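You operate a simulated robot arm through the tools that you are given. There is no shell and no other tool. Be economical: measure what you need, move in short steps, check, and stop when the job is done.

Carry out the task below with a simulated robot arm. There is one attempt and no reset: what you move stays moved.

## Task
Oil the rusty nut on block D, then slacken it.
Fine: the block stays clamped; can and spanner go back. Set down upright: green oil can.

It is judged by the outcome, as a careful person would: the job done as asked, and still so three seconds after it is handed in. It fails if anything else is knocked over, pushed out of place, dropped, spilled or broken.

## Robot
A 6-joint arm with a two-finger parallel gripper, fixed in place. Base frame: the origin is at the foot of the arm, x ahead of it, y to its left, z up; the work surface is at about z = 0.88. Units: m, degrees, N and s.
With the tool pointing down near the work surface it reaches from about 0.36 to 0.76 m from the base axis. Its first joint turns from -66.0 to 66.0 degrees. Payload 2.45 kg.
The tool frame sits at the grasp point between the pads (the TCP): z along the fingers, y along the line on which they close. The tips reach 0.024 m beyond it. The gripper opens to 0.068 m. The fingers are 0.017 m wide and 0.01 m thick; the gripper's body (0.04 by 0.07 m) begins 0.041 m behind the TCP.
Orientation is that of the tool frame in the base frame, as [roll, pitch, yaw] about the fixed x, y, z axes, in that order (R = Rz(yaw) Ry(pitch) Rx(roll)). With the fingers straight down and closing along the base's y, the tool's x points along the base's -x, its y along +y and its z along -z.

## Interface
- The arm moves only by the tool jog_arm. Its argument "motion" is a list of rows, each an object of numbers (a shift or turn left out is 0, a gripper value left out holds the last): "fingers": the closure, from 0 (fully open) to 1 (shut); "tx", "ty", "tz": the shift along the base's x, y, z in m; "ax", "ay", "az": the turn, a rotation vector about the base's x, y, z in degrees. In form: [{"fingers": .., "tx": .., "ty": .., "tz": .., "ax": .., "ay": .., "az": ..}, ...]. A call has 1 to 20 rows; each row shifts and turns the commanded pose from where the row before left it. A row lasts 0.2 s, in which the tool goes at most 0.05 m and 8.6 degrees; a call with a longer step from one row to the next is refused whole, and so is a gripper value outside its range. Where a pose cannot be reached the arm comes as near as it can. A force on the tool above 40 N (or 10 N above the force at the start of the call, whichever is more), or a blocked arm, ends the call early, and 0.2 s more pass. Each finger travels about 0.108 m/s and halts on what it meets, pressing with about 33 N; the grip force reading is that of the motor and also rises with nothing between the fingers. The clock runs only during rows and for 0.2 s after the last one: add rows that do not move to give the fingers time. The reply holds the time, the measured pose of the TCP, the force on the tool along the base axes, the opening and the grip force, in the units named above and with some noise, with the torque about the TCP (base axes, N m) and any sound that the robot's microphone picked up.
- Cameras (640 x 400 px; columns grow to the right, rows downward): "scene" is fixed at [0.1834, 0.4451, 1.4447]; the picture's right is [-0.44, -0.90, 0.00], its down [-0.67, 0.33, -0.67] and it looks along [0.60, -0.30, -0.74] (base axes); focal length 253 px, centre (320, 200). "wrist" rides on the gripper at [0.084, 0.011, -0.075] in the tool frame; the picture's right is [-0.13, 0.99, 0.00], its down [-0.60, -0.08, -0.79] and it looks along [-0.79, -0.10, 0.61] (tool axes); focal length 251 px, centre (320, 200). There is no depth. A picture from a camera that has moved, and an enlarged one, comes with that camera's place and axes in the base frame and with its lens.
- camera(camera): a new picture of that camera. No time passes.
- inspect(camera, box): a new picture of the part [left, top, right, bottom] of that camera's present view, enlarged. No time passes.
- close_job(): hands the job in; it is judged then, once.

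Work in short steps. Places have to be worked out from the pictures, the camera data and where the tool is seen: move nearer, look again, correct. Check each grasp and each placing, and mend what went wrong. You have 120 turns and 68 pictures in all, those below and enlarged ones among them. Open the gripper and draw the arm clear of the work before you hand the job in, unless the task says otherwise; then end with one line.

The tools are called after "Request:" as a command line: name --argument value ..., lists and objects as JSON in quotes. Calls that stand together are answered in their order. jog_arm: Moves the arm, as the interface text tells. Its arguments: {"type":"object","properties":{"motion":{"type":"array","items":{"type":"object","properties":{"fingers":{"type":"number"},"tx":{"type":"number"},"ty":{"type":"number"},"tz":{"type":"number"},"ax":{"type":"number"},"ay":{"type":"number"},"az":{"type":"number"}}}}},"required":["motion"]} The other tools are called the same way: camera (camera) takes a picture; inspect (camera, box) takes an enlarged picture of a part of a camera's view; close_job () hands the job in.

At the start:

```text
clock: 0.0
tool_pos: [0.352, 0.2649, 1.2154]
tcp_rot: [-179.9, -0.1, 179.9]
contact_force: [-1.5, 0.4, 0.7]
torque: [0.03, 0.0, 0.02]
gripper_width: 0.0678
gripper_force: 0.1
```

scene: 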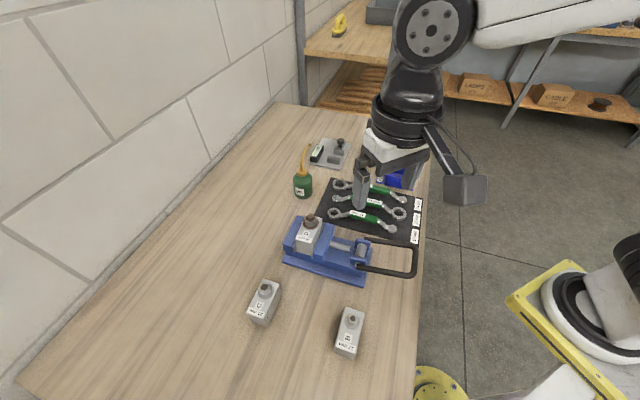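
wrist: 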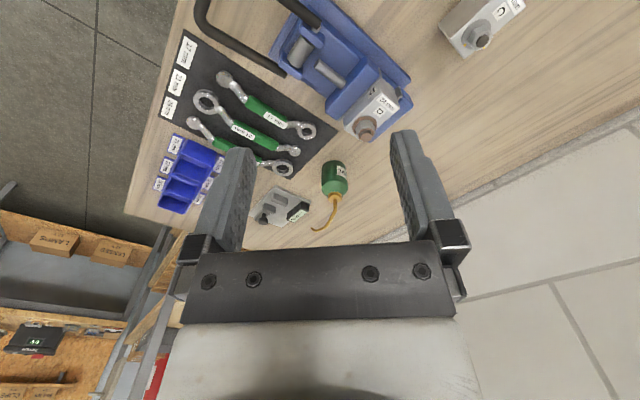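

The block D appears to be in the vise, with three spanners on a mat and the green oil can beyond. I enlarge the views to read labels.

Request:
inspect --camera "scene" --box '[270, 120, 430, 220]'

Request:
inspect --camera "scene" --box '[240, 190, 440, 315]'

Request:
inspect --camera "wrist" --box '[140, 20, 440, 220]'

```text
4.00 times, centred on (350, 170) of scene
camera zoom: at [0.1834, 0.4451, 1.4447], right [-0.44, -0.9, 0.0], down [-0.67, 0.33, -0.67], along [0.6, -0.3, -0.74], focal length 1013 px, centre (200, 320)
```

zoom: 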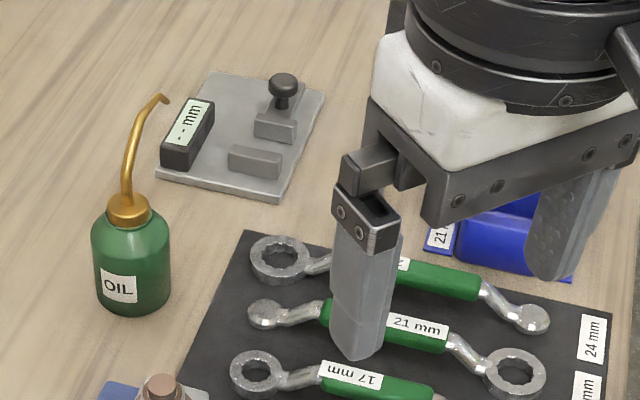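

```text
3.20 times, centred on (340, 252) of scene
camera zoom: at [0.1834, 0.4451, 1.4447], right [-0.44, -0.9, 0.0], down [-0.67, 0.33, -0.67], along [0.6, -0.3, -0.74], focal length 810 px, centre (256, 32)
```

zoom: 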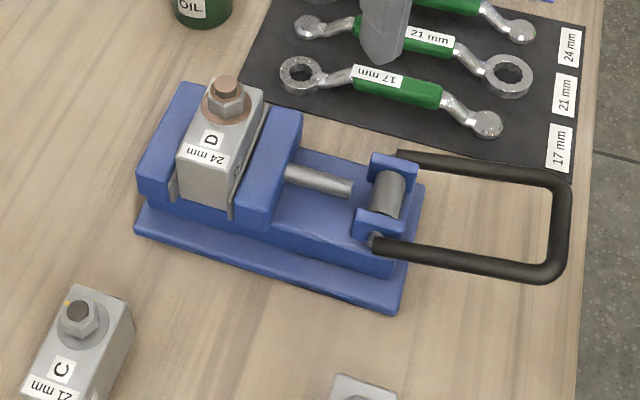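

```text
2.00 times, centred on (290, 120) of wrist
camera zoom: at [0.2678, 0.2759, 1.29], right [0.13, 0.99, 0.0], down [0.6, -0.08, 0.79], along [0.79, -0.1, -0.61], focal length 503 px, centre (380, 360)
```

zoom: 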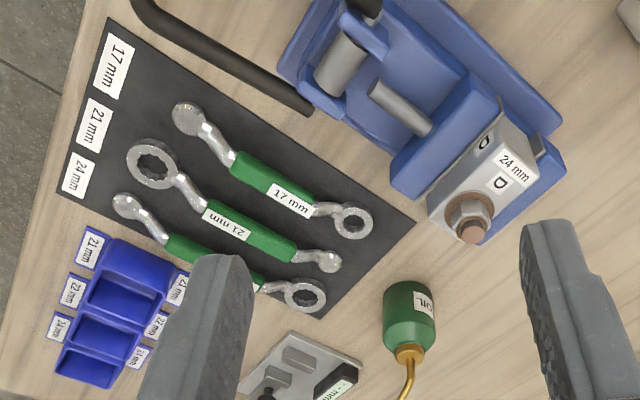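

Block D is marked 24 mm, and the far spanner sits in the 24 mm slot. I estimate the nut at (0.508, 0.308, 0.98), the can at (0.69, 0.25) and the 24 mm spanner from (0.66, 0.137) to (0.53, 0.00). To lift the can from the side I want the wrist camera on the upper side, so I turn the wrist about 180° in free air.

Request:
jog_arm --motion '[{"az": 8.5}, {"az": 8.5}, {"az": 8.5}, {"az": 8.5}, {"az": 8.5}, {"az": 8.5}, {"az": 8.5}, {"az": 8.5}, {"az": 8.5}, {"az": 8.5}, {"az": 8.5}]'

```text
clock: 2.4
tool_pos: [0.3516, 0.2649, 1.2161]
tcp_rot: [-179.9, 0.0, -86.3]
contact_force: [0.5, -0.6, 0.5]
torque: [0.01, -0.03, -0.02]
gripper_width: 0.0679
gripper_force: 0.1
```

The wrist turned 94° freely. I continue toward yaw ≈ 0.

Request:
jog_arm --motion '[{"az": 8.5}, {"az": 8.5}, {"az": 8.5}, {"az": 8.5}, {"az": 8.5}, {"az": 8.5}, {"az": 8.5}, {"az": 8.5}, {"az": 8.5}, {"az": 8.5}]'

Request:
camera --camera "wrist"

Request:
inspect --camera "scene" --box '[270, 120, 430, 220]'

```text
clock: 4.6
tool_pos: [0.3519, 0.265, 1.2161]
tcp_rot: [-180.0, 0.0, -1.4]
contact_force: [0.6, 0.6, 0.4]
torque: [0.02, 0.01, 0.02]
gripper_width: 0.068
gripper_force: 0.1
```

```text
62 pictures are left
camera wrist: at [0.4353, 0.252, 1.2906], right [-0.15, -0.99, 0.0], down [-0.6, 0.09, 0.79], along [-0.78, 0.12, -0.61], focal length 251 px, centre (320, 200)
```

wrist: 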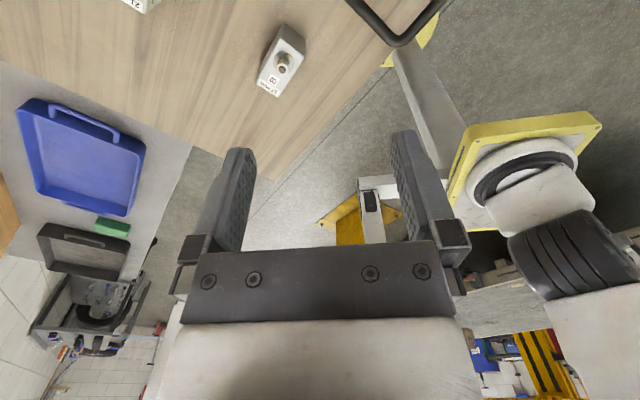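

```text
4.00 times, centred on (350, 170) of scene
camera zoom: at [0.1834, 0.4451, 1.4447], right [-0.44, -0.9, 0.0], down [-0.67, 0.33, -0.67], along [0.6, -0.3, -0.74], focal length 1013 px, centre (200, 320)
```

zoom: 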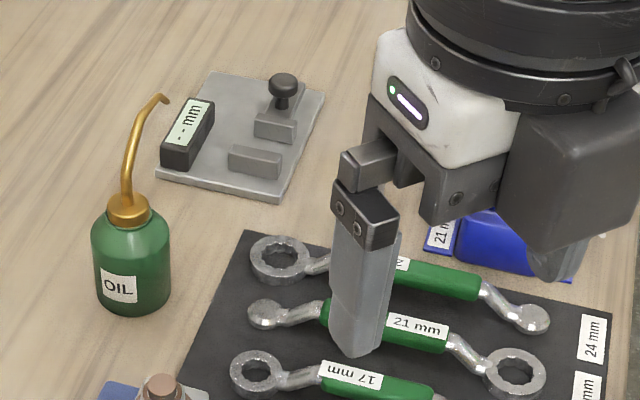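

Turn done. Now I yaw toward azimuth 20°, tilt outward 45° and approach the can from a height for a closer look.

Request:
jog_arm --motion '[{"az": 7.1, "tx": 0.0187, "ty": -0.0072, "tz": -0.0107}, {"az": 7.1, "tx": 0.0187, "ty": -0.0072, "tz": -0.0107}, {"az": 7.1, "tx": 0.0187, "ty": -0.0072, "tz": -0.0107}, {"ax": 2.565, "ay": -7.05, "tx": 0.0187, "ty": -0.0072, "tz": -0.0107}, {"ax": 2.565, "ay": -7.05, "tx": 0.0187, "ty": -0.0072, "tz": -0.0107}, {"ax": 2.565, "ay": -7.05, "tx": 0.0187, "ty": -0.0072, "tz": -0.0107}, {"ax": 2.565, "ay": -7.05, "tx": 0.0187, "ty": -0.0072, "tz": -0.0107}, {"ax": 2.565, "ay": -7.05, "tx": 0.0187, "ty": -0.0072, "tz": -0.0107}, {"ax": 2.565, "ay": -7.05, "tx": 0.0187, "ty": -0.0072, "tz": -0.0107}]'

Request:
camera --camera "wrist"

Request:
camera --camera "scene"

```text
clock: 6.6
tool_pos: [0.5157, 0.1994, 1.1229]
tcp_rot: [-180.0, -42.7, 19.4]
contact_force: [0.9, -0.1, -0.4]
torque: [0.02, 0.02, 0.0]
gripper_width: 0.0683
gripper_force: 0.1
out of reach, approached as far as the arm can: row 9
```

```text
60 pictures are left
camera wrist: at [0.5292, 0.1935, 1.2344], right [0.24, -0.97, -0.09], down [-0.95, -0.25, 0.17], along [-0.19, 0.04, -0.98], focal length 251 px, centre (320, 200)
```

wrist: 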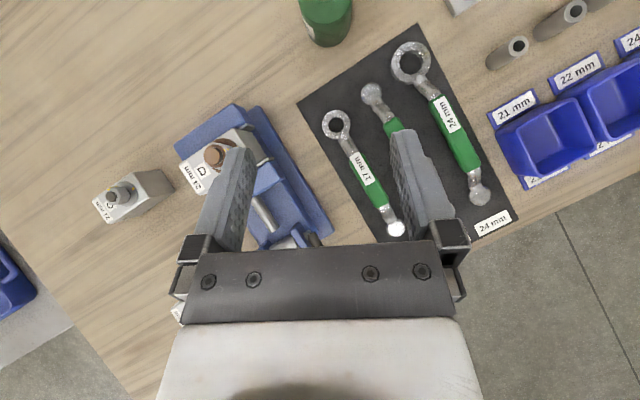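

```text
59 pictures are left
```

scene: 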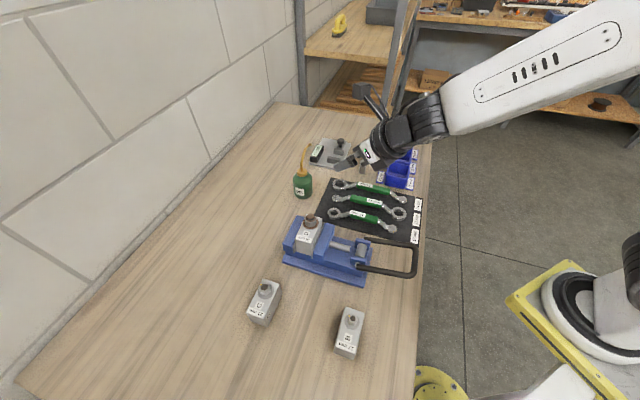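

Positions are now refined: nut ≈ (0.500, 0.311, 0.99), 24 mm ring ≈ (0.660, 0.138). I move out and lower toward the can in small tilted steps, staying clear, to see what tilt is reachable.

Request:
jog_arm --motion '[{"tx": 0.02, "ty": 0.005, "tz": -0.025, "ax": 1.2, "ay": -3.2}, {"tx": 0.02, "ty": 0.005, "tz": -0.025, "ax": 1.2, "ay": -3.2}, {"tx": 0.02, "ty": 0.005, "tz": -0.025, "ax": 1.2, "ay": -3.2}, {"tx": 0.015, "ty": 0.0, "tz": -0.025, "ax": 1.2, "ay": -3.2}]'

Request:
camera --camera "wrist"

Request:
inspect --camera "scene" --box '[270, 110, 430, 210]'

```text
clock: 7.6
tool_pos: [0.5813, 0.2081, 1.0384]
tcp_rot: [178.8, -55.8, 18.8]
contact_force: [0.4, 0.3, -0.6]
torque: [-0.01, -0.02, -0.02]
gripper_width: 0.0682
gripper_force: 0.1
out of reach, approached as far as the arm can: row 1
```

```text
58 pictures are left
camera wrist: at [0.5698, 0.1939, 1.1495], right [0.23, -0.97, -0.1], down [-0.97, -0.23, -0.06], along [0.03, 0.11, -0.99], focal length 251 px, centre (320, 200)
```

wrist: 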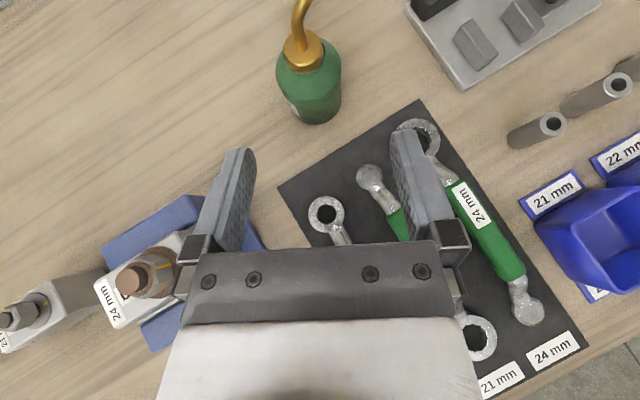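

```text
4.00 times, centred on (350, 160) of scene
camera zoom: at [0.1834, 0.445, 1.4447], right [-0.44, -0.9, 0.0], down [-0.67, 0.33, -0.67], along [0.6, -0.3, -0.74], focal length 1013 px, centre (200, 360)
```

zoom: 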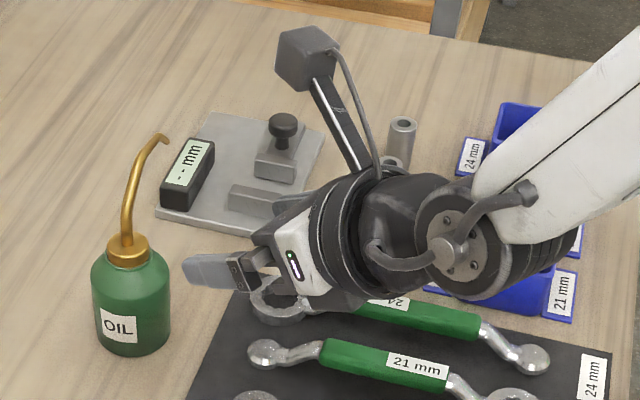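

The can is at about (0.689, 0.252), 0.06 m across. I tilt another ~9° and go to a standoff 0.1 m before the can on the approach line, then look.

Request:
jog_arm --motion '[{"tx": 0.004, "ty": 0.002, "tz": -0.025, "ax": 1.0, "ay": -2.9}, {"tx": 0.004, "ty": 0.002, "tz": -0.025, "ax": 1.0, "ay": -2.9}, {"tx": 0.004, "ty": 0.002, "tz": -0.025, "ax": 1.0, "ay": -2.9}, {}]'

Request:
camera --camera "wrist"

Request:
inspect --camera "scene" --box '[270, 120, 430, 220]'

```text
clock: 8.6
tool_pos: [0.5859, 0.2367, 0.9673]
tcp_rot: [177.7, -65.0, 19.7]
contact_force: [0.3, 0.3, -0.1]
torque: [-0.02, 0.03, -0.01]
gripper_width: 0.068
gripper_force: 0.0
out of reach, approached as far as the arm can: row 1, 2, 3
```

```text
56 pictures are left
camera wrist: at [0.5574, 0.218, 1.0752], right [0.25, -0.96, -0.1], down [-0.95, -0.22, -0.21], along [0.18, 0.15, -0.97], focal length 251 px, centre (320, 200)
```

wrist: 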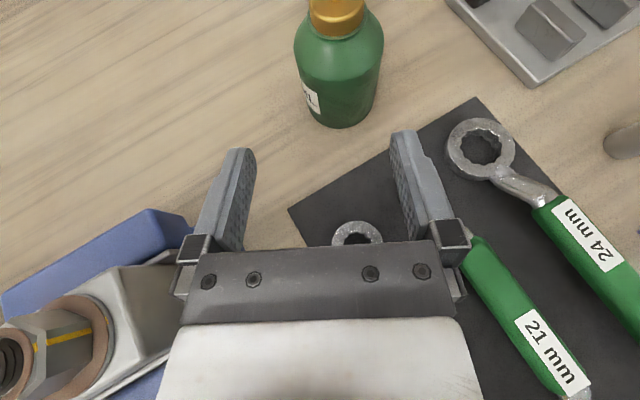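

```text
4.00 times, centred on (350, 170) of scene
camera zoom: at [0.1834, 0.4451, 1.4447], right [-0.44, -0.9, 0.0], down [-0.67, 0.33, -0.67], along [0.6, -0.3, -0.74], focal length 1013 px, centre (200, 320)
```

zoom: 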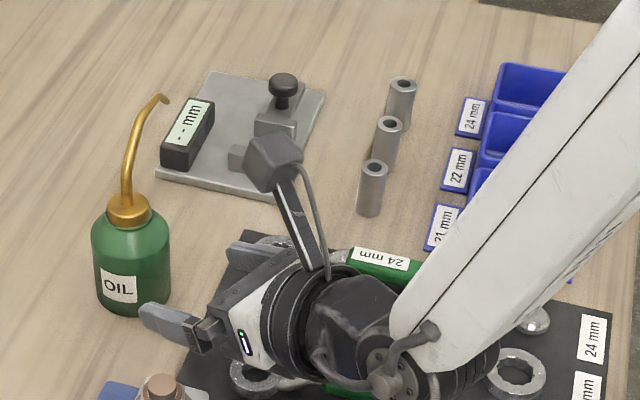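

The can lies straight ahead, slightly right of the finger centre line. The arm is short of the commanded pose, so I advance a little and see how it follows.

Request:
jog_arm --motion '[{"tx": 0.015, "ty": 0.003, "tz": -0.008}, {"tx": 0.015, "ty": 0.003, "tz": -0.008}, {}]'

Request:
camera --camera "wrist"

```text
clock: 9.4
tool_pos: [0.6138, 0.2495, 0.9528]
tcp_rot: [177.7, -64.9, 19.7]
contact_force: [-0.7, 0.7, 0.4]
torque: [-0.01, 0.01, 0.0]
gripper_width: 0.0682
gripper_force: 0.2
out of reach, approached as far as the arm can: row 1
```

```text
54 pictures are left
camera wrist: at [0.5856, 0.2302, 1.0603], right [0.25, -0.96, -0.1], down [-0.95, -0.22, -0.21], along [0.18, 0.15, -0.97], focal length 251 px, centre (320, 200)
```

wrist: 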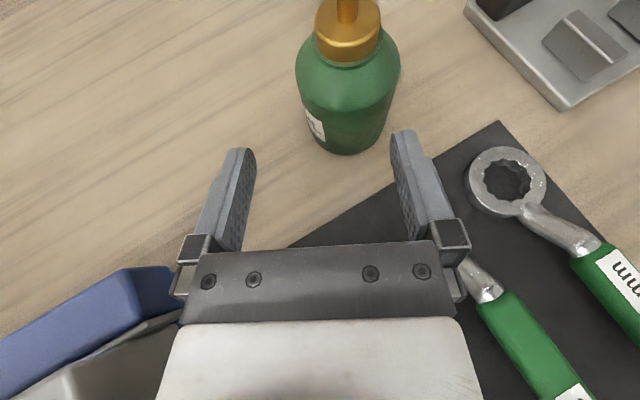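

The can centre triangulates to (0.687, 0.253), about 18 mm right of my finger line. I shift sideways first, then check.

Request:
jog_arm --motion '[{"tx": 0.0027, "ty": -0.009}, {"tx": 0.0027, "ty": -0.009}, {}]'

```text
clock: 10.2
tool_pos: [0.6136, 0.2483, 0.9549]
tcp_rot: [177.7, -64.9, 19.6]
contact_force: [-0.4, -0.5, 0.1]
torque: [-0.05, 0.0, -0.03]
gripper_width: 0.0679
gripper_force: 0.0
out of reach, approached as far as the arm can: row 1, 2
```

That direction seems blocked by a wrist joint limit; I turn the tool a few degrees clockwise while shifting right.

Request:
jog_arm --motion '[{"az": -4, "tx": 0.002, "ty": -0.008}, {"az": -4, "tx": 0.002, "ty": -0.008}, {}]'

Request:
camera --camera "wrist"

```text
clock: 11.0
tool_pos: [0.6186, 0.2326, 0.9536]
tcp_rot: [178.2, -65.0, 11.7]
contact_force: [-1.0, -0.3, 1.1]
torque: [0.0, -0.01, -0.02]
gripper_width: 0.0679
gripper_force: 0.1
```

```text
53 pictures are left
camera wrist: at [0.5876, 0.2168, 1.0614], right [0.12, -0.99, -0.1], down [-0.97, -0.09, -0.21], along [0.2, 0.13, -0.97], focal length 251 px, centre (320, 200)
```

wrist: 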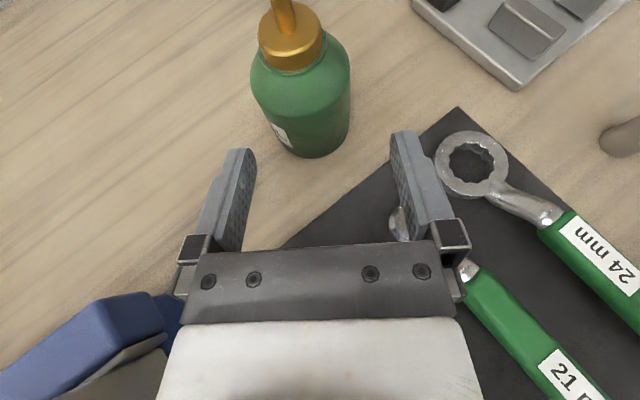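

The can is now about 9 mm left of the finger line; centre confirmed at (0.686, 0.254). I correct sideways and go forward partway.

Request:
jog_arm --motion '[{"tx": -0.0015, "ty": 0.009}, {"tx": 0.015, "ty": 0.0026, "tz": -0.012}, {"tx": 0.01, "ty": 0.0017, "tz": -0.01}, {}]'

Request:
camera --camera "wrist"

```text
clock: 12.0
tool_pos: [0.641, 0.2452, 0.9324]
tcp_rot: [178.2, -64.9, 11.8]
contact_force: [-0.6, 0.3, -0.3]
torque: [-0.01, -0.03, 0.0]
gripper_width: 0.0681
gripper_force: 0.1
```

```text
52 pictures are left
camera wrist: at [0.6105, 0.2297, 1.0395], right [0.12, -0.99, -0.1], down [-0.97, -0.1, -0.21], along [0.2, 0.13, -0.97], focal length 251 px, centre (320, 200)
```

wrist: 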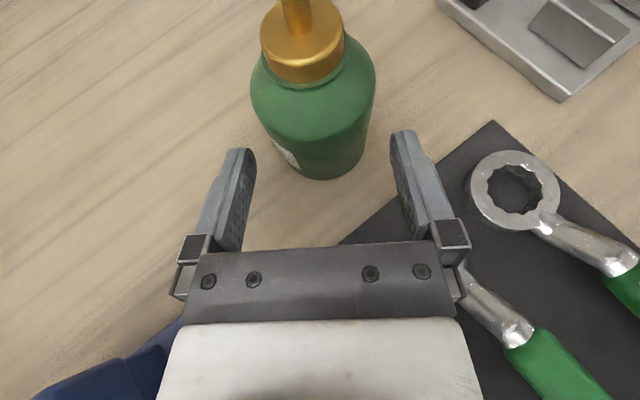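

The can is centred between the fingers within about a millimetre. I advance the rest of the way around it.

Request:
jog_arm --motion '[{"tx": 0.013, "ty": 0.0025, "tz": -0.005}, {"tx": 0.013, "ty": 0.0025, "tz": -0.005}, {"tx": 0.01, "ty": 0.0018, "tz": -0.004}, {}]'

Request:
camera --camera "wrist"

Request:
inspect --camera "scene" --box '[270, 120, 430, 220]'

```text
clock: 13.0
tool_pos: [0.6765, 0.2521, 0.9205]
tcp_rot: [178.2, -65.1, 11.7]
contact_force: [0.2, 0.3, -0.7]
torque: [0.03, -0.04, 0.03]
gripper_width: 0.0679
gripper_force: 0.0
```

```text
51 pictures are left
camera wrist: at [0.6466, 0.2362, 1.0269], right [0.12, -0.99, -0.1], down [-0.97, -0.1, -0.21], along [0.2, 0.13, -0.97], focal length 251 px, centre (320, 200)
```

wrist: 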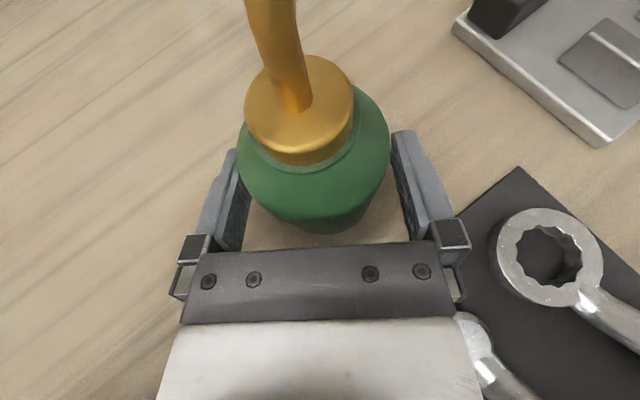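

```text
4.00 times, centred on (350, 170) of scene
camera zoom: at [0.1834, 0.4451, 1.4447], right [-0.44, -0.9, 0.0], down [-0.67, 0.33, -0.67], along [0.6, -0.3, -0.74], focal length 1013 px, centre (200, 320)
```

zoom: 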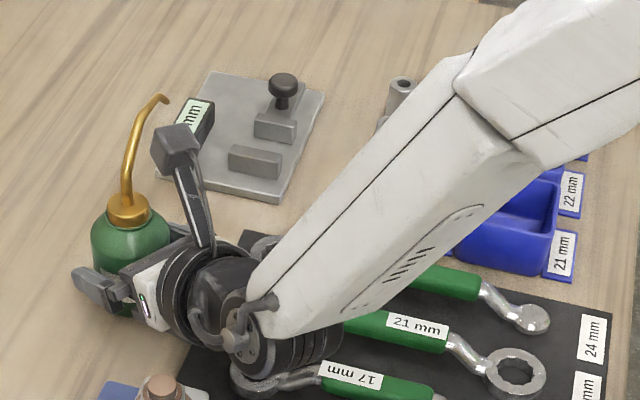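

The can body sits between the pads with no contact. I close the gripper.

Request:
jog_arm --motion '[{"fingers": 1}, {}, {}]'

```text
clock: 13.8
tool_pos: [0.6759, 0.251, 0.9186]
tcp_rot: [178.2, -65.1, 11.8]
contact_force: [1.3, 0.1, -0.5]
torque: [0.08, -0.03, -0.05]
gripper_width: 0.0556
gripper_force: 32.5
```

Gripped at 55.6 mm. I lift straight up and examine the spout tip.

Request:
jog_arm --motion '[{"tz": 0.02}, {"tz": 0.03}, {"tz": 0.03}, {"tz": 0.03}, {"tz": 0.03}, {}]'

Request:
inspect --camera "scene" --box '[250, 80, 410, 180]'

Request:
camera --camera "wrist"

```text
clock: 15.2
tool_pos: [0.6763, 0.2517, 1.058]
tcp_rot: [178.1, -64.9, 11.8]
contact_force: [-0.9, -0.7, -4.2]
torque: [-0.02, 0.01, -0.01]
gripper_width: 0.0556
gripper_force: 32.9
```

```text
4.00 times, centred on (330, 130) of scene
camera zoom: at [0.1835, 0.4451, 1.4447], right [-0.44, -0.9, 0.0], down [-0.67, 0.33, -0.67], along [0.6, -0.3, -0.74], focal length 1013 px, centre (280, 480)
```

zoom: 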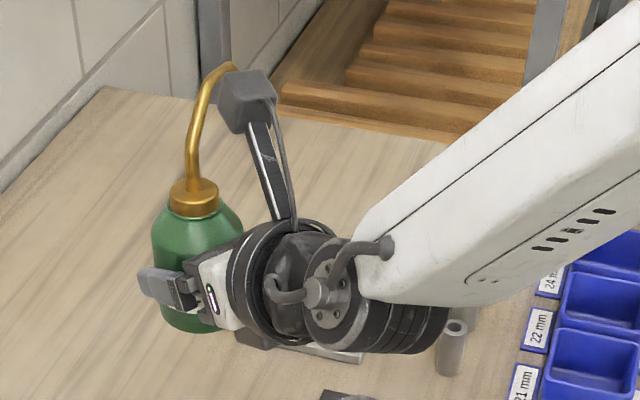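

```text
48 pictures are left
camera wrist: at [0.6469, 0.2374, 1.1658], right [0.12, -0.99, -0.1], down [-0.97, -0.1, -0.21], along [0.2, 0.13, -0.97], focal length 251 px, centre (320, 200)
```

wrist: 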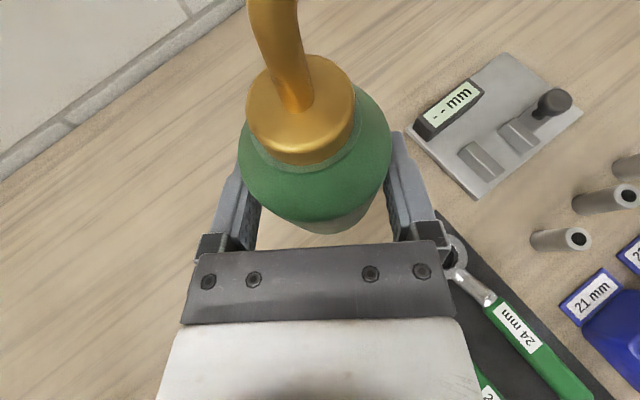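

The can weighs about 4 N and hangs steady. The spout tip works out at about (0.047, −0.046, +0.107) from the TCP. I carry the can upright and high toward the nut, yawing −30°.

Request:
jog_arm --motion '[{"tz": 0.02}, {"tz": 0.02}, {"tx": -0.0162, "ty": 0.0102, "az": -2.5}, {"tx": -0.0162, "ty": 0.0102, "az": -2.5}, {"tx": -0.0162, "ty": 0.0102, "az": -2.5}, {"tx": -0.0162, "ty": 0.0102, "az": -2.5}, {"tx": -0.0162, "ty": 0.0102, "az": -2.5}, {"tx": -0.0162, "ty": 0.0102, "az": -2.5}, {"tx": -0.0162, "ty": 0.0102, "az": -2.5}, {"tx": -0.0162, "ty": 0.0102, "az": -2.5}, {"tx": -0.0162, "ty": 0.0102, "az": -2.5}, {"tx": -0.0162, "ty": 0.0102, "az": -2.5}, {"tx": -0.0162, "ty": 0.0102, "az": -2.5}, {"tx": -0.0162, "ty": 0.0102, "az": -2.5}, {}]'

Request:
camera --camera "scene"

```text
clock: 18.4
tool_pos: [0.4824, 0.3746, 1.0988]
tcp_rot: [178.1, -64.9, -18.2]
contact_force: [0.3, -0.2, -3.1]
torque: [0.0, 0.04, 0.01]
gripper_width: 0.0558
gripper_force: 32.5
```

```text
47 pictures are left
```

scene: 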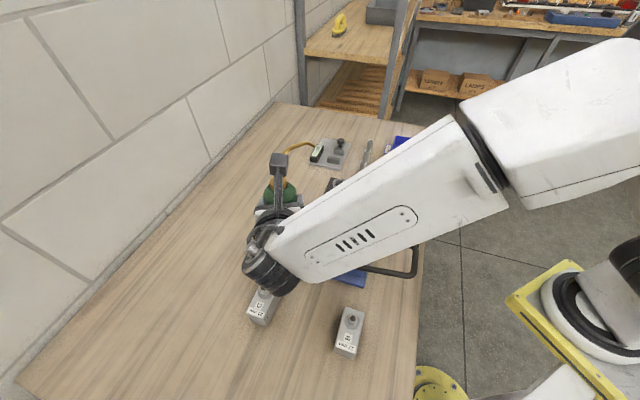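

All reached. I zoom in to measure where the spout tip is.

Request:
inspect --camera "scene" --box '[240, 120, 368, 200]'

Request:
camera --camera "wrist"

```text
5.00 times, centred on (304, 160) of scene
camera zoom: at [0.1834, 0.4451, 1.4447], right [-0.44, -0.9, 0.0], down [-0.67, 0.33, -0.67], along [0.6, -0.3, -0.74], focal length 1266 px, centre (400, 400)
```

zoom: 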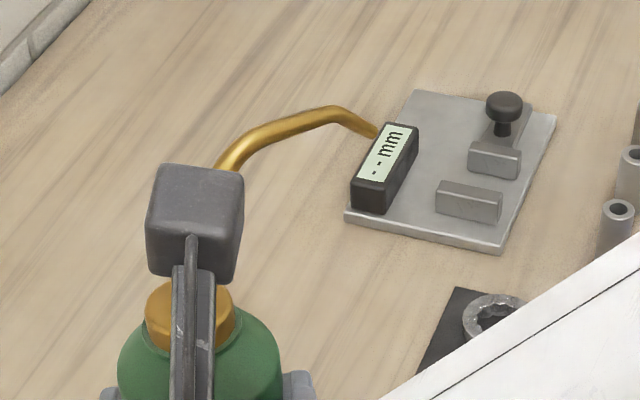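

```text
45 pictures are left
camera wrist: at [0.4481, 0.3771, 1.2062], right [-0.39, -0.91, -0.1], down [-0.89, 0.4, -0.21], along [0.24, 0.01, -0.97], focal length 251 px, centre (320, 200)
```

wrist: 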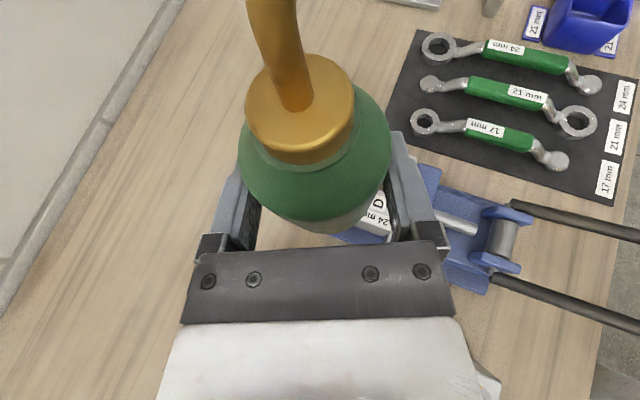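

The tip is about (0.011, −0.068, +0.104) from the TCP now, pointing along −y. I tilt 30° about +x while moving so the tip stays over the nut, well above it, then re-measure.

Request:
jog_arm --motion '[{"ax": 7.5, "tx": 0.0017, "ty": 0.0118}, {"ax": 7.5, "tx": 0.0017, "ty": 0.0118}, {"ax": 7.5, "tx": 0.0017, "ty": 0.0118}, {"ax": 7.5, "tx": 0.0017, "ty": 0.0118}, {}]'

Request:
inspect --camera "scene" --box '[220, 130, 380, 230]'

```text
clock: 19.6
tool_pos: [0.4891, 0.4219, 1.0974]
tcp_rot: [-138.8, -45.7, -54.8]
contact_force: [-0.7, -0.2, -3.0]
torque: [-0.01, 0.02, 0.01]
gripper_width: 0.0558
gripper_force: 33.0
```

```text
4.00 times, centred on (300, 180) of scene
camera zoom: at [0.1835, 0.4451, 1.4447], right [-0.44, -0.9, 0.0], down [-0.67, 0.33, -0.67], along [0.6, -0.3, -0.74], focal length 1013 px, centre (400, 280)
```

zoom: 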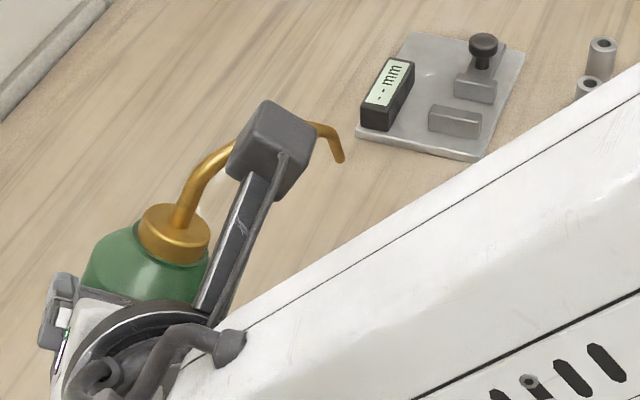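

The tip is over the nut within a few millimetres and its end section is now pointing down. I tilt another 30°, lowering the tip to about 5 cm above the nut, and listen for dripping.

Request:
jog_arm --motion '[{"ax": 7.5, "tx": 0.0006, "ty": 0.0035, "tz": -0.008}, {"ax": 7.5, "tx": 0.0006, "ty": 0.003, "tz": -0.01}, {"ax": 7.5, "tx": 0.0006, "ty": 0.002, "tz": -0.01}, {"ax": 7.5, "tx": 0.0006, "ty": 0.0015, "tz": -0.012}, {}]'

Request:
camera --camera "scene"

```text
clock: 20.8
tool_pos: [0.4915, 0.4302, 1.057]
tcp_rot: [-120.9, -19.8, -64.7]
contact_force: [0.4, -0.1, -4.1]
torque: [-0.02, 0.02, 0.01]
gripper_width: 0.0557
gripper_force: 33.2
```

```text
43 pictures are left
```

scene: 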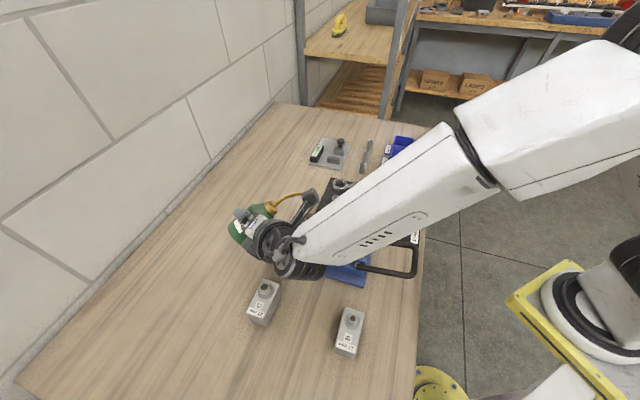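

No drip sound yet. I zoom in on the tip and nut.

Request:
inspect --camera "scene" --box '[230, 165, 358, 245]'

Request:
camera --camera "wrist"

```text
5.00 times, centred on (294, 205) of scene
camera zoom: at [0.1835, 0.4451, 1.4447], right [-0.44, -0.9, 0.0], down [-0.67, 0.33, -0.67], along [0.6, -0.3, -0.74], focal length 1266 px, centre (450, 175)
```

zoom: 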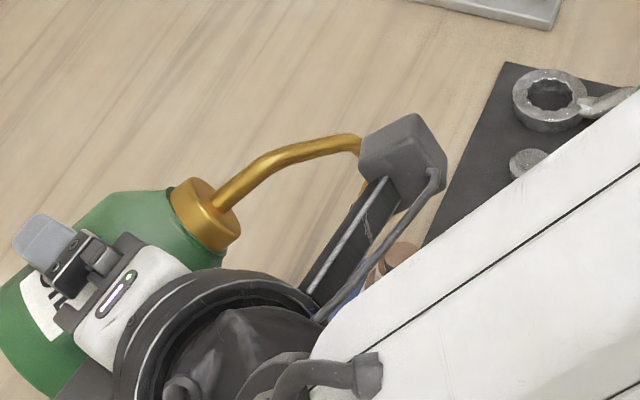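

```text
41 pictures are left
camera wrist: at [0.4576, 0.339, 1.1131], right [-0.39, -0.37, -0.84], down [-0.89, 0.39, 0.24], along [0.24, 0.85, -0.48], focal length 251 px, centre (320, 200)
```

wrist: 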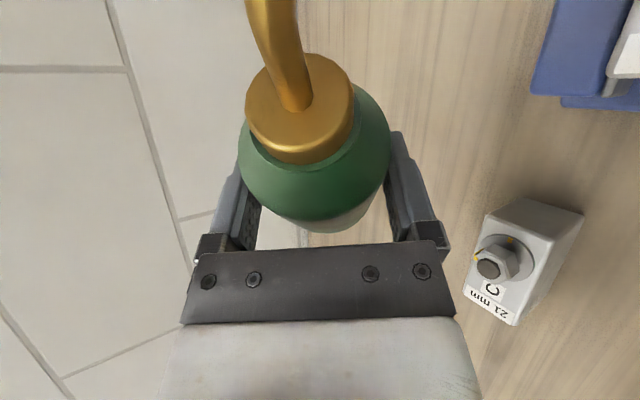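

Comparing image rays, the tip is about 1 cm short of the nut in −y. I shift −y by 10 mm and tilt further to ~80°, keeping the tip in place, with pauses to listen.

Request:
jog_arm --motion '[{"ty": -0.01}, {"ax": 7, "ty": -0.001, "tz": 0.011}, {}, {"ax": 7, "ty": -0.003, "tz": 0.011}, {}]'

Request:
inspect --camera "scene" --box '[230, 165, 358, 245]'

```text
clock: 22.0
tool_pos: [0.4916, 0.4175, 1.0831]
tcp_rot: [-114.9, -7.0, -66.2]
contact_force: [0.7, 0.4, -3.1]
torque: [-0.02, -0.01, 0.01]
gripper_width: 0.0556
gripper_force: 32.8
```

```text
5.00 times, centred on (294, 205) of scene
camera zoom: at [0.1835, 0.4451, 1.4447], right [-0.44, -0.9, 0.0], down [-0.67, 0.33, -0.67], along [0.6, -0.3, -0.74], focal length 1266 px, centre (450, 175)
```

zoom: 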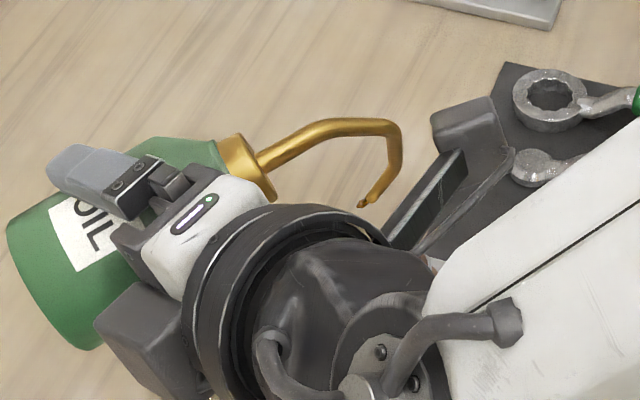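

Fitting all rays, the tip offset is really (0.030, −0.082, 0.083) in the untilted frame, so the tip is at (0.522, 0.318, 1.03), ~2 cm off the nut in x. I correct that before tilting any further.

Request:
jog_arm --motion '[{"tx": -0.0105, "ty": -0.004}, {"tx": -0.01, "ty": -0.003}, {}, {}]'

Request:
inspect --camera "scene" --box '[230, 165, 358, 245]'

```text
clock: 23.0
tool_pos: [0.4713, 0.4109, 1.0812]
tcp_rot: [-115.0, -7.0, -66.2]
contact_force: [-0.2, -0.2, -4.0]
torque: [0.0, 0.05, 0.0]
gripper_width: 0.0555
gripper_force: 33.0
```

```text
5.00 times, centred on (294, 205) of scene
camera zoom: at [0.1835, 0.4451, 1.4447], right [-0.44, -0.9, 0.0], down [-0.67, 0.33, -0.67], along [0.6, -0.3, -0.74], focal length 1266 px, centre (450, 175)
```

zoom: 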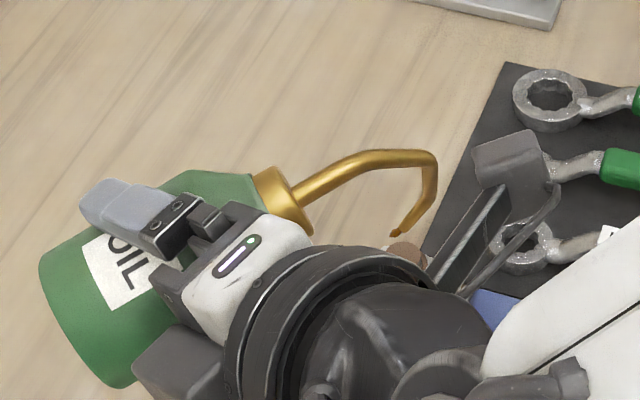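

The tip now hangs right above the nut's stud, about 1 cm clear. I tilt further to ~90°, holding the tip in place and slightly higher.

Request:
jog_arm --motion '[{"ty": -0.003, "tz": 0.004}, {"ax": 8, "ty": -0.0085, "tz": 0.014}, {}, {}, {"ax": 8, "ty": -0.0105, "tz": 0.013}, {}, {}, {}]'

Request:
inspect --camera "scene" --box '[230, 165, 358, 245]'

```text
clock: 24.8
tool_pos: [0.4701, 0.3887, 1.1127]
tcp_rot: [-108.6, 7.6, -66.1]
contact_force: [-0.1, -0.7, -3.1]
torque: [0.0, 0.03, -0.02]
gripper_width: 0.0556
gripper_force: 32.9
```

```text
5.00 times, centred on (294, 205) of scene
camera zoom: at [0.1835, 0.4451, 1.4447], right [-0.44, -0.9, 0.0], down [-0.67, 0.33, -0.67], along [0.6, -0.3, -0.74], focal length 1266 px, centre (450, 175)
```

zoom: 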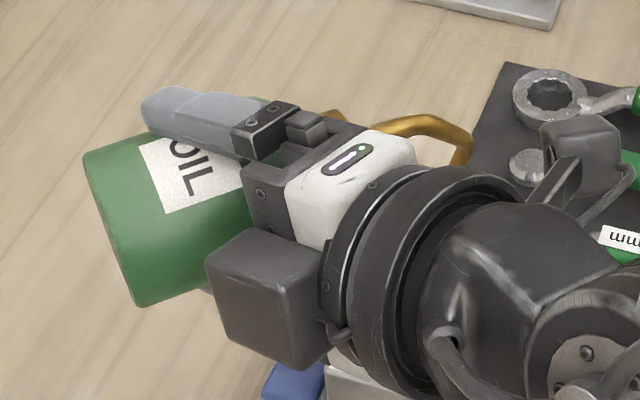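

No sound, and the nut is hidden. I hold here a couple of seconds, then return to the 74° pose where the nut was visible, to compare its look.

Request:
jog_arm --motion '[{}, {}, {}, {}, {}, {}, {}, {}, {"ax": -8, "ty": 0.0105, "tz": -0.013}, {"ax": -8, "ty": 0.0085, "tz": -0.012}, {}]'

Request:
inspect --camera "scene" --box '[278, 195, 342, 235]'

```text
clock: 27.2
tool_pos: [0.4723, 0.4076, 1.0862]
tcp_rot: [-115.0, -7.0, -66.3]
contact_force: [-0.1, 0.2, -3.3]
torque: [-0.02, 0.02, -0.03]
gripper_width: 0.0555
gripper_force: 32.9
```

```text
10.00 times, centred on (310, 215) of scene
camera zoom: at [0.1835, 0.4451, 1.4447], right [-0.44, -0.9, 0.0], down [-0.67, 0.33, -0.67], along [0.6, -0.3, -0.74], focal length 2532 px, centre (420, 50)
```

zoom: 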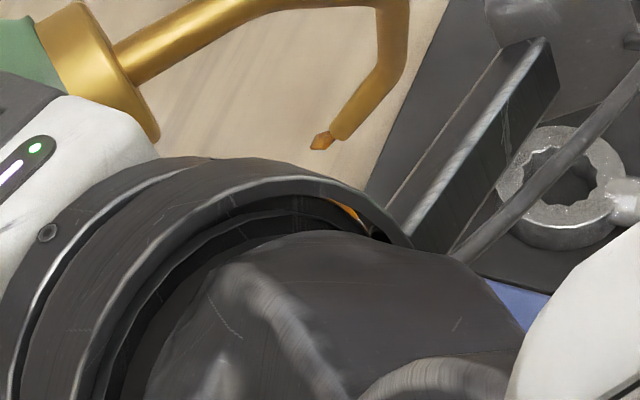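

There is an amber drop at the spout tip and an amber patch at the nut — oil is coming out. I bring the can back upright with the tip still over the nut, so nothing drips elsewhere.

Request:
jog_arm --motion '[{"ax": -7.4, "ty": 0.0035, "tz": 0.002}, {"ax": -7.4, "ty": 0.0035, "tz": 0.002}, {"ax": -7.4, "ty": 0.003, "tz": 0.002}, {"ax": -7.4, "ty": 0.002, "tz": 0.002}, {"ax": -7.4, "ty": 0.0005, "tz": 0.002}, {"ax": -7.4, "ty": -0.003, "tz": 0.006}, {"ax": -7.4, "ty": -0.005, "tz": 0.006}, {"ax": -7.4, "ty": -0.007, "tz": 0.006}, {"ax": -7.4, "ty": -0.009, "tz": 0.006}, {"ax": -7.4, "ty": -0.0095, "tz": 0.006}, {}]'

Request:
inspect --camera "scene" --box '[240, 120, 400, 220]'

Request:
camera --camera "wrist"

```text
clock: 29.6
tool_pos: [0.4784, 0.3828, 1.1277]
tcp_rot: [177.9, -65.0, -18.0]
contact_force: [0.0, 0.7, -4.0]
torque: [0.0, 0.05, -0.01]
gripper_width: 0.0559
gripper_force: 32.9
out of reach, approached as far as the arm can: row 7, 9
```

```text
4.00 times, centred on (320, 170) of scene
camera zoom: at [0.1835, 0.4451, 1.4447], right [-0.44, -0.9, 0.0], down [-0.67, 0.33, -0.67], along [0.6, -0.3, -0.74], focal length 1013 px, centre (320, 320)
```

zoom: 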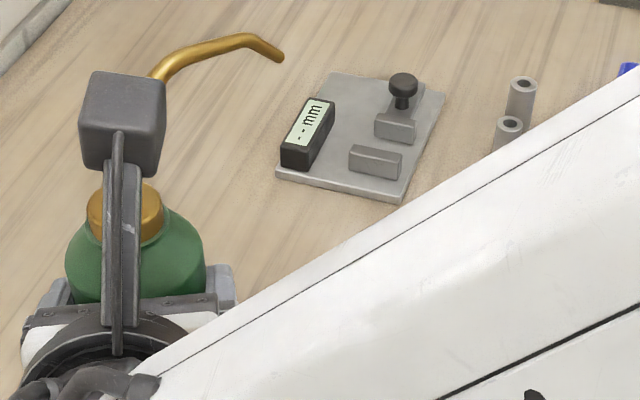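

```text
35 pictures are left
camera wrist: at [0.4448, 0.3857, 1.2342], right [-0.39, -0.92, -0.1], down [-0.89, 0.4, -0.21], along [0.24, 0.01, -0.97], focal length 251 px, centre (320, 200)
```

wrist: 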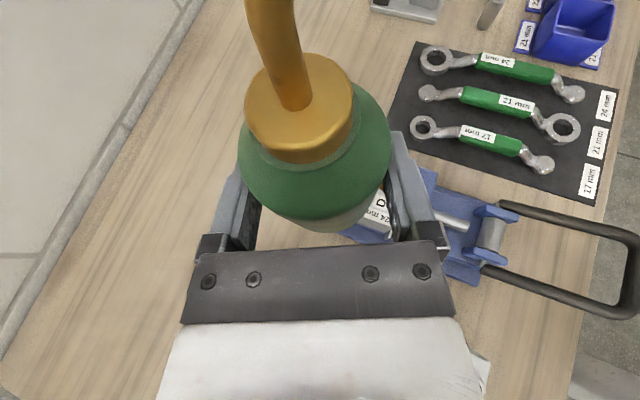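

The can is upright. I carry it back over its place and check the nut on the way from the scene camera.

Request:
jog_arm --motion '[{"tx": 0.0165, "ty": -0.011, "az": 2.48}, {"tx": 0.0165, "ty": -0.011, "az": 2.48}, {"tx": 0.0165, "ty": -0.011, "az": 2.48}, {"tx": 0.0165, "ty": -0.011, "az": 2.48}, {"tx": 0.0165, "ty": -0.011, "az": 2.48}, {"tx": 0.0165, "ty": -0.011, "az": 2.48}, {"tx": 0.0165, "ty": -0.011, "az": 2.48}, {"tx": 0.0165, "ty": -0.011, "az": 2.48, "tz": -0.01}, {"tx": 0.0165, "ty": -0.011, "az": 2.48, "tz": -0.01}, {"tx": 0.0165, "ty": -0.011, "az": 2.48, "tz": -0.01}, {"tx": 0.0165, "ty": -0.011, "az": 2.48, "tz": -0.02}, {"tx": 0.0165, "ty": -0.011, "az": 2.48, "tz": -0.02}, {}]'

Request:
inspect --camera "scene" --box '[270, 190, 350, 240]'

```text
clock: 32.4
tool_pos: [0.6785, 0.251, 1.0569]
tcp_rot: [178.2, -65.0, 11.4]
contact_force: [0.3, 0.0, -3.3]
torque: [-0.02, 0.03, 0.0]
gripper_width: 0.0555
gripper_force: 33.0
```

```text
8.00 times, centred on (310, 215) of scene
camera zoom: at [0.1835, 0.4451, 1.4447], right [-0.44, -0.9, 0.0], down [-0.67, 0.33, -0.67], along [0.6, -0.3, -0.74], focal length 2025 px, centre (400, 80)
```

zoom: 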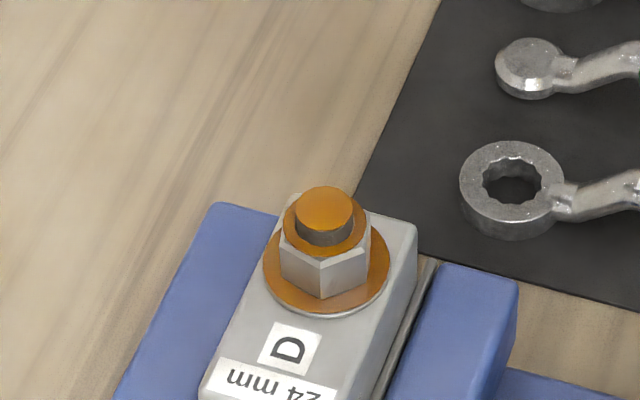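

The nut, stud and washer are coated with amber oil, with none elsewhere. Now I lower the can straight down to its original spot.

Request:
jog_arm --motion '[{"tx": -0.0025, "tz": -0.03, "az": 0.4}, {"tz": -0.03}, {"tz": -0.03}, {"tz": -0.025}, {"tz": -0.012}, {"tz": -0.006}, {}]'

```text
clock: 34.0
tool_pos: [0.6731, 0.2515, 0.9235]
tcp_rot: [178.2, -65.1, 11.9]
contact_force: [0.3, -0.1, -3.5]
torque: [-0.02, 0.03, 0.03]
gripper_width: 0.0555
gripper_force: 33.7
```

Still hanging about 4 mm above the table. I lower in 2 mm steps until the load comes off.

Request:
jog_arm --motion '[{"tx": 0.003, "tz": -0.002}, {"tz": -0.0015}, {}]'

```text
clock: 34.8
tool_pos: [0.6772, 0.2516, 0.9196]
tcp_rot: [178.2, -65.0, 12.0]
contact_force: [0.4, 0.1, -3.2]
torque: [-0.02, 0.04, 0.01]
gripper_width: 0.0557
gripper_force: 33.0
```

Request:
jog_arm --motion '[{"tz": -0.001}, {"tz": -0.001}, {}]'

```text
clock: 35.6
tool_pos: [0.6771, 0.2515, 0.9195]
tcp_rot: [178.3, -65.1, 11.8]
contact_force: [-3.3, -0.9, 4.7]
torque: [0.11, 0.24, 0.03]
gripper_width: 0.0557
gripper_force: 33.0
```

The load has reversed to +4.7 N: the can is standing on the table. I back off 1 mm of press and open the gripper.

Request:
jog_arm --motion '[{"tz": 0.001}, {"fingers": 0.5}, {"fingers": 0}, {}, {}]'

Request:
camera --camera "wrist"

```text
clock: 36.8
tool_pos: [0.6772, 0.2511, 0.9194]
tcp_rot: [178.2, -65.0, 11.8]
contact_force: [0.0, -0.4, 0.1]
torque: [-0.03, 0.0, 0.0]
gripper_width: 0.068
gripper_force: 0.0
```

```text
33 pictures are left
camera wrist: at [0.6468, 0.2361, 1.0268], right [0.12, -0.99, -0.1], down [-0.97, -0.1, -0.21], along [0.2, 0.13, -0.97], focal length 251 px, centre (320, 200)
```

wrist: 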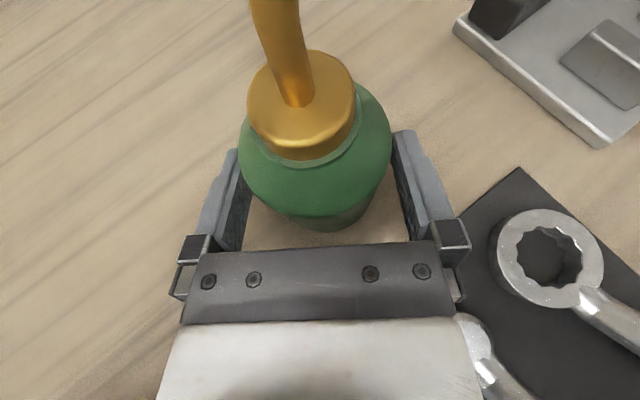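

The can is standing free, just as it was. I withdraw along the approach line.

Request:
jog_arm --motion '[{"tx": -0.013, "ty": -0.0024, "tz": 0.005}, {"tx": -0.02, "ty": -0.0035, "tz": 0.009}, {"tx": -0.025, "ty": -0.004, "tz": 0.014}, {"tx": -0.025, "ty": -0.004, "tz": 0.025}, {"tx": -0.015, "tz": 0.04}, {"tz": 0.04}, {}]'

Request:
inspect --camera "scene" --box '[270, 120, 430, 220]'

```text
clock: 38.4
tool_pos: [0.5767, 0.2379, 1.054]
tcp_rot: [178.1, -65.0, 12.0]
contact_force: [0.1, 0.0, 0.0]
torque: [0.0, 0.0, -0.01]
gripper_width: 0.0683
gripper_force: 0.0
```

```text
4.00 times, centred on (350, 170) of scene
camera zoom: at [0.1834, 0.445, 1.4447], right [-0.44, -0.9, 0.0], down [-0.67, 0.33, -0.67], along [0.6, -0.3, -0.74], focal length 1013 px, centre (200, 320)
```

zoom: 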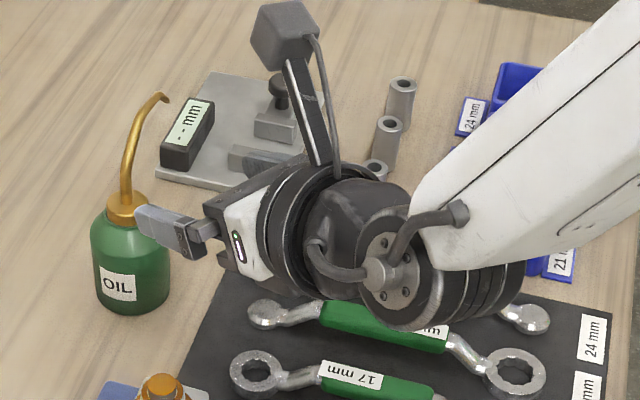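

The can is back exactly where it stood. Now I untilt to tool-down at a safe height and turn the wrist back (−146°) so the tool's x axis lies along the 24 mm spanner toward its ball end.

Request:
jog_arm --motion '[{"tz": 0.02}, {"tz": 0.02}, {"ax": -1.41, "ay": 7.98, "ty": -0.01, "tx": -0.005, "tz": 0.005}, {"ax": -1.41, "ay": 7.98, "ty": -0.01, "tx": -0.005, "tz": 0.005}, {"ax": -1.41, "ay": 7.98, "ty": -0.01, "tx": -0.005, "tz": 0.005}, {"ax": -1.41, "ay": 7.98, "ty": -0.01, "tx": -0.005, "tz": 0.005}, {"ax": -1.41, "ay": 7.98, "ty": -0.01, "tx": -0.005}, {"ax": -1.41, "ay": 7.98, "ty": -0.01, "tx": -0.005}, {"ax": -1.41, "ay": 7.98, "ty": -0.01, "tx": -0.005}, {"ax": -1.41, "ay": 7.98, "ty": -0.01, "tx": -0.005}, {}]'

Request:
jog_arm --motion '[{"az": -8.1}, {"az": -8.1}, {"az": -8.1}, {"az": -8.1}, {"az": -8.1}, {"az": -8.1}, {"az": -8.1}, {"az": -8.1}, {"az": -8.1}, {"az": -8.1}, {"az": -8.1}, {"az": -8.1}, {"az": -8.1}, {"az": -8.1}, {"az": -8.1}, {"az": -8.1}, {"az": -8.1}, {"az": -8.1}, {}]'

```text
clock: 40.8
tool_pos: [0.5397, 0.157, 1.1116]
tcp_rot: [179.9, -0.1, 10.8]
contact_force: [0.5, -0.8, 0.1]
torque: [0.01, 0.0, 0.0]
gripper_width: 0.0679
gripper_force: 0.1
```

```text
clock: 44.8
tool_pos: [0.5374, 0.1577, 1.1114]
tcp_rot: [179.9, -0.2, -135.0]
contact_force: [-0.6, 0.0, -0.4]
torque: [0.0, 0.02, 0.04]
gripper_width: 0.0678
gripper_force: 0.0
```

I move above the 24 mm spanner's handle at a safe height and look.

Request:
jog_arm --motion '[{"tx": 0.01, "ty": -0.02, "tz": -0.015}, {"tx": 0.01, "ty": -0.02, "tz": -0.015}, {"tx": 0.01, "ty": -0.02, "tz": -0.015}, {"tx": 0.01, "ty": -0.02, "tz": -0.015}, {}]'

Request:
camera --camera "wrist"

Request:
inspect --camera "scene" --box '[290, 150, 450, 250]'

```text
clock: 46.0
tool_pos: [0.5796, 0.0761, 1.0519]
tcp_rot: [179.9, -0.2, -135.0]
contact_force: [1.3, -0.4, 0.4]
torque: [0.03, -0.01, 0.05]
gripper_width: 0.0681
gripper_force: 0.0
```

```text
31 pictures are left
camera wrist: at [0.5123, 0.0243, 1.1271], right [-0.61, 0.79, 0.0], down [0.49, 0.37, 0.79], along [0.63, 0.48, -0.61], focal length 251 px, centre (320, 200)
```

wrist: 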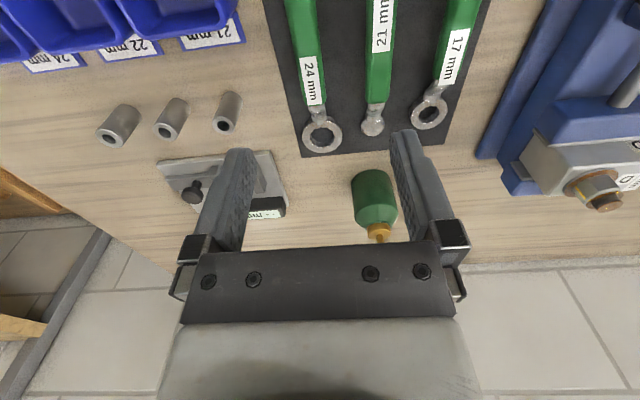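

```text
4.00 times, centred on (370, 200) of scene
camera zoom: at [0.1834, 0.445, 1.4447], right [-0.44, -0.9, 0.0], down [-0.67, 0.33, -0.67], along [0.6, -0.3, -0.74], focal length 1013 px, centre (120, 200)
```

zoom: 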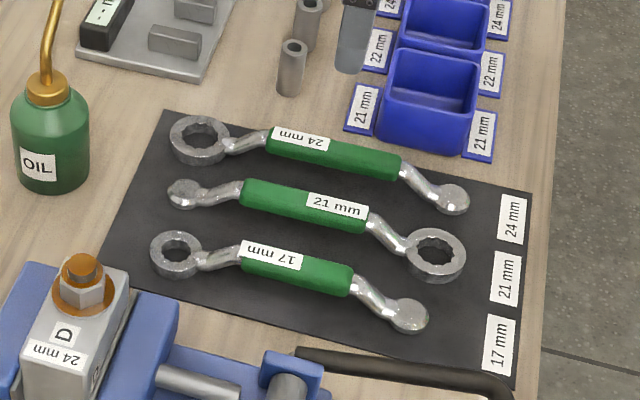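

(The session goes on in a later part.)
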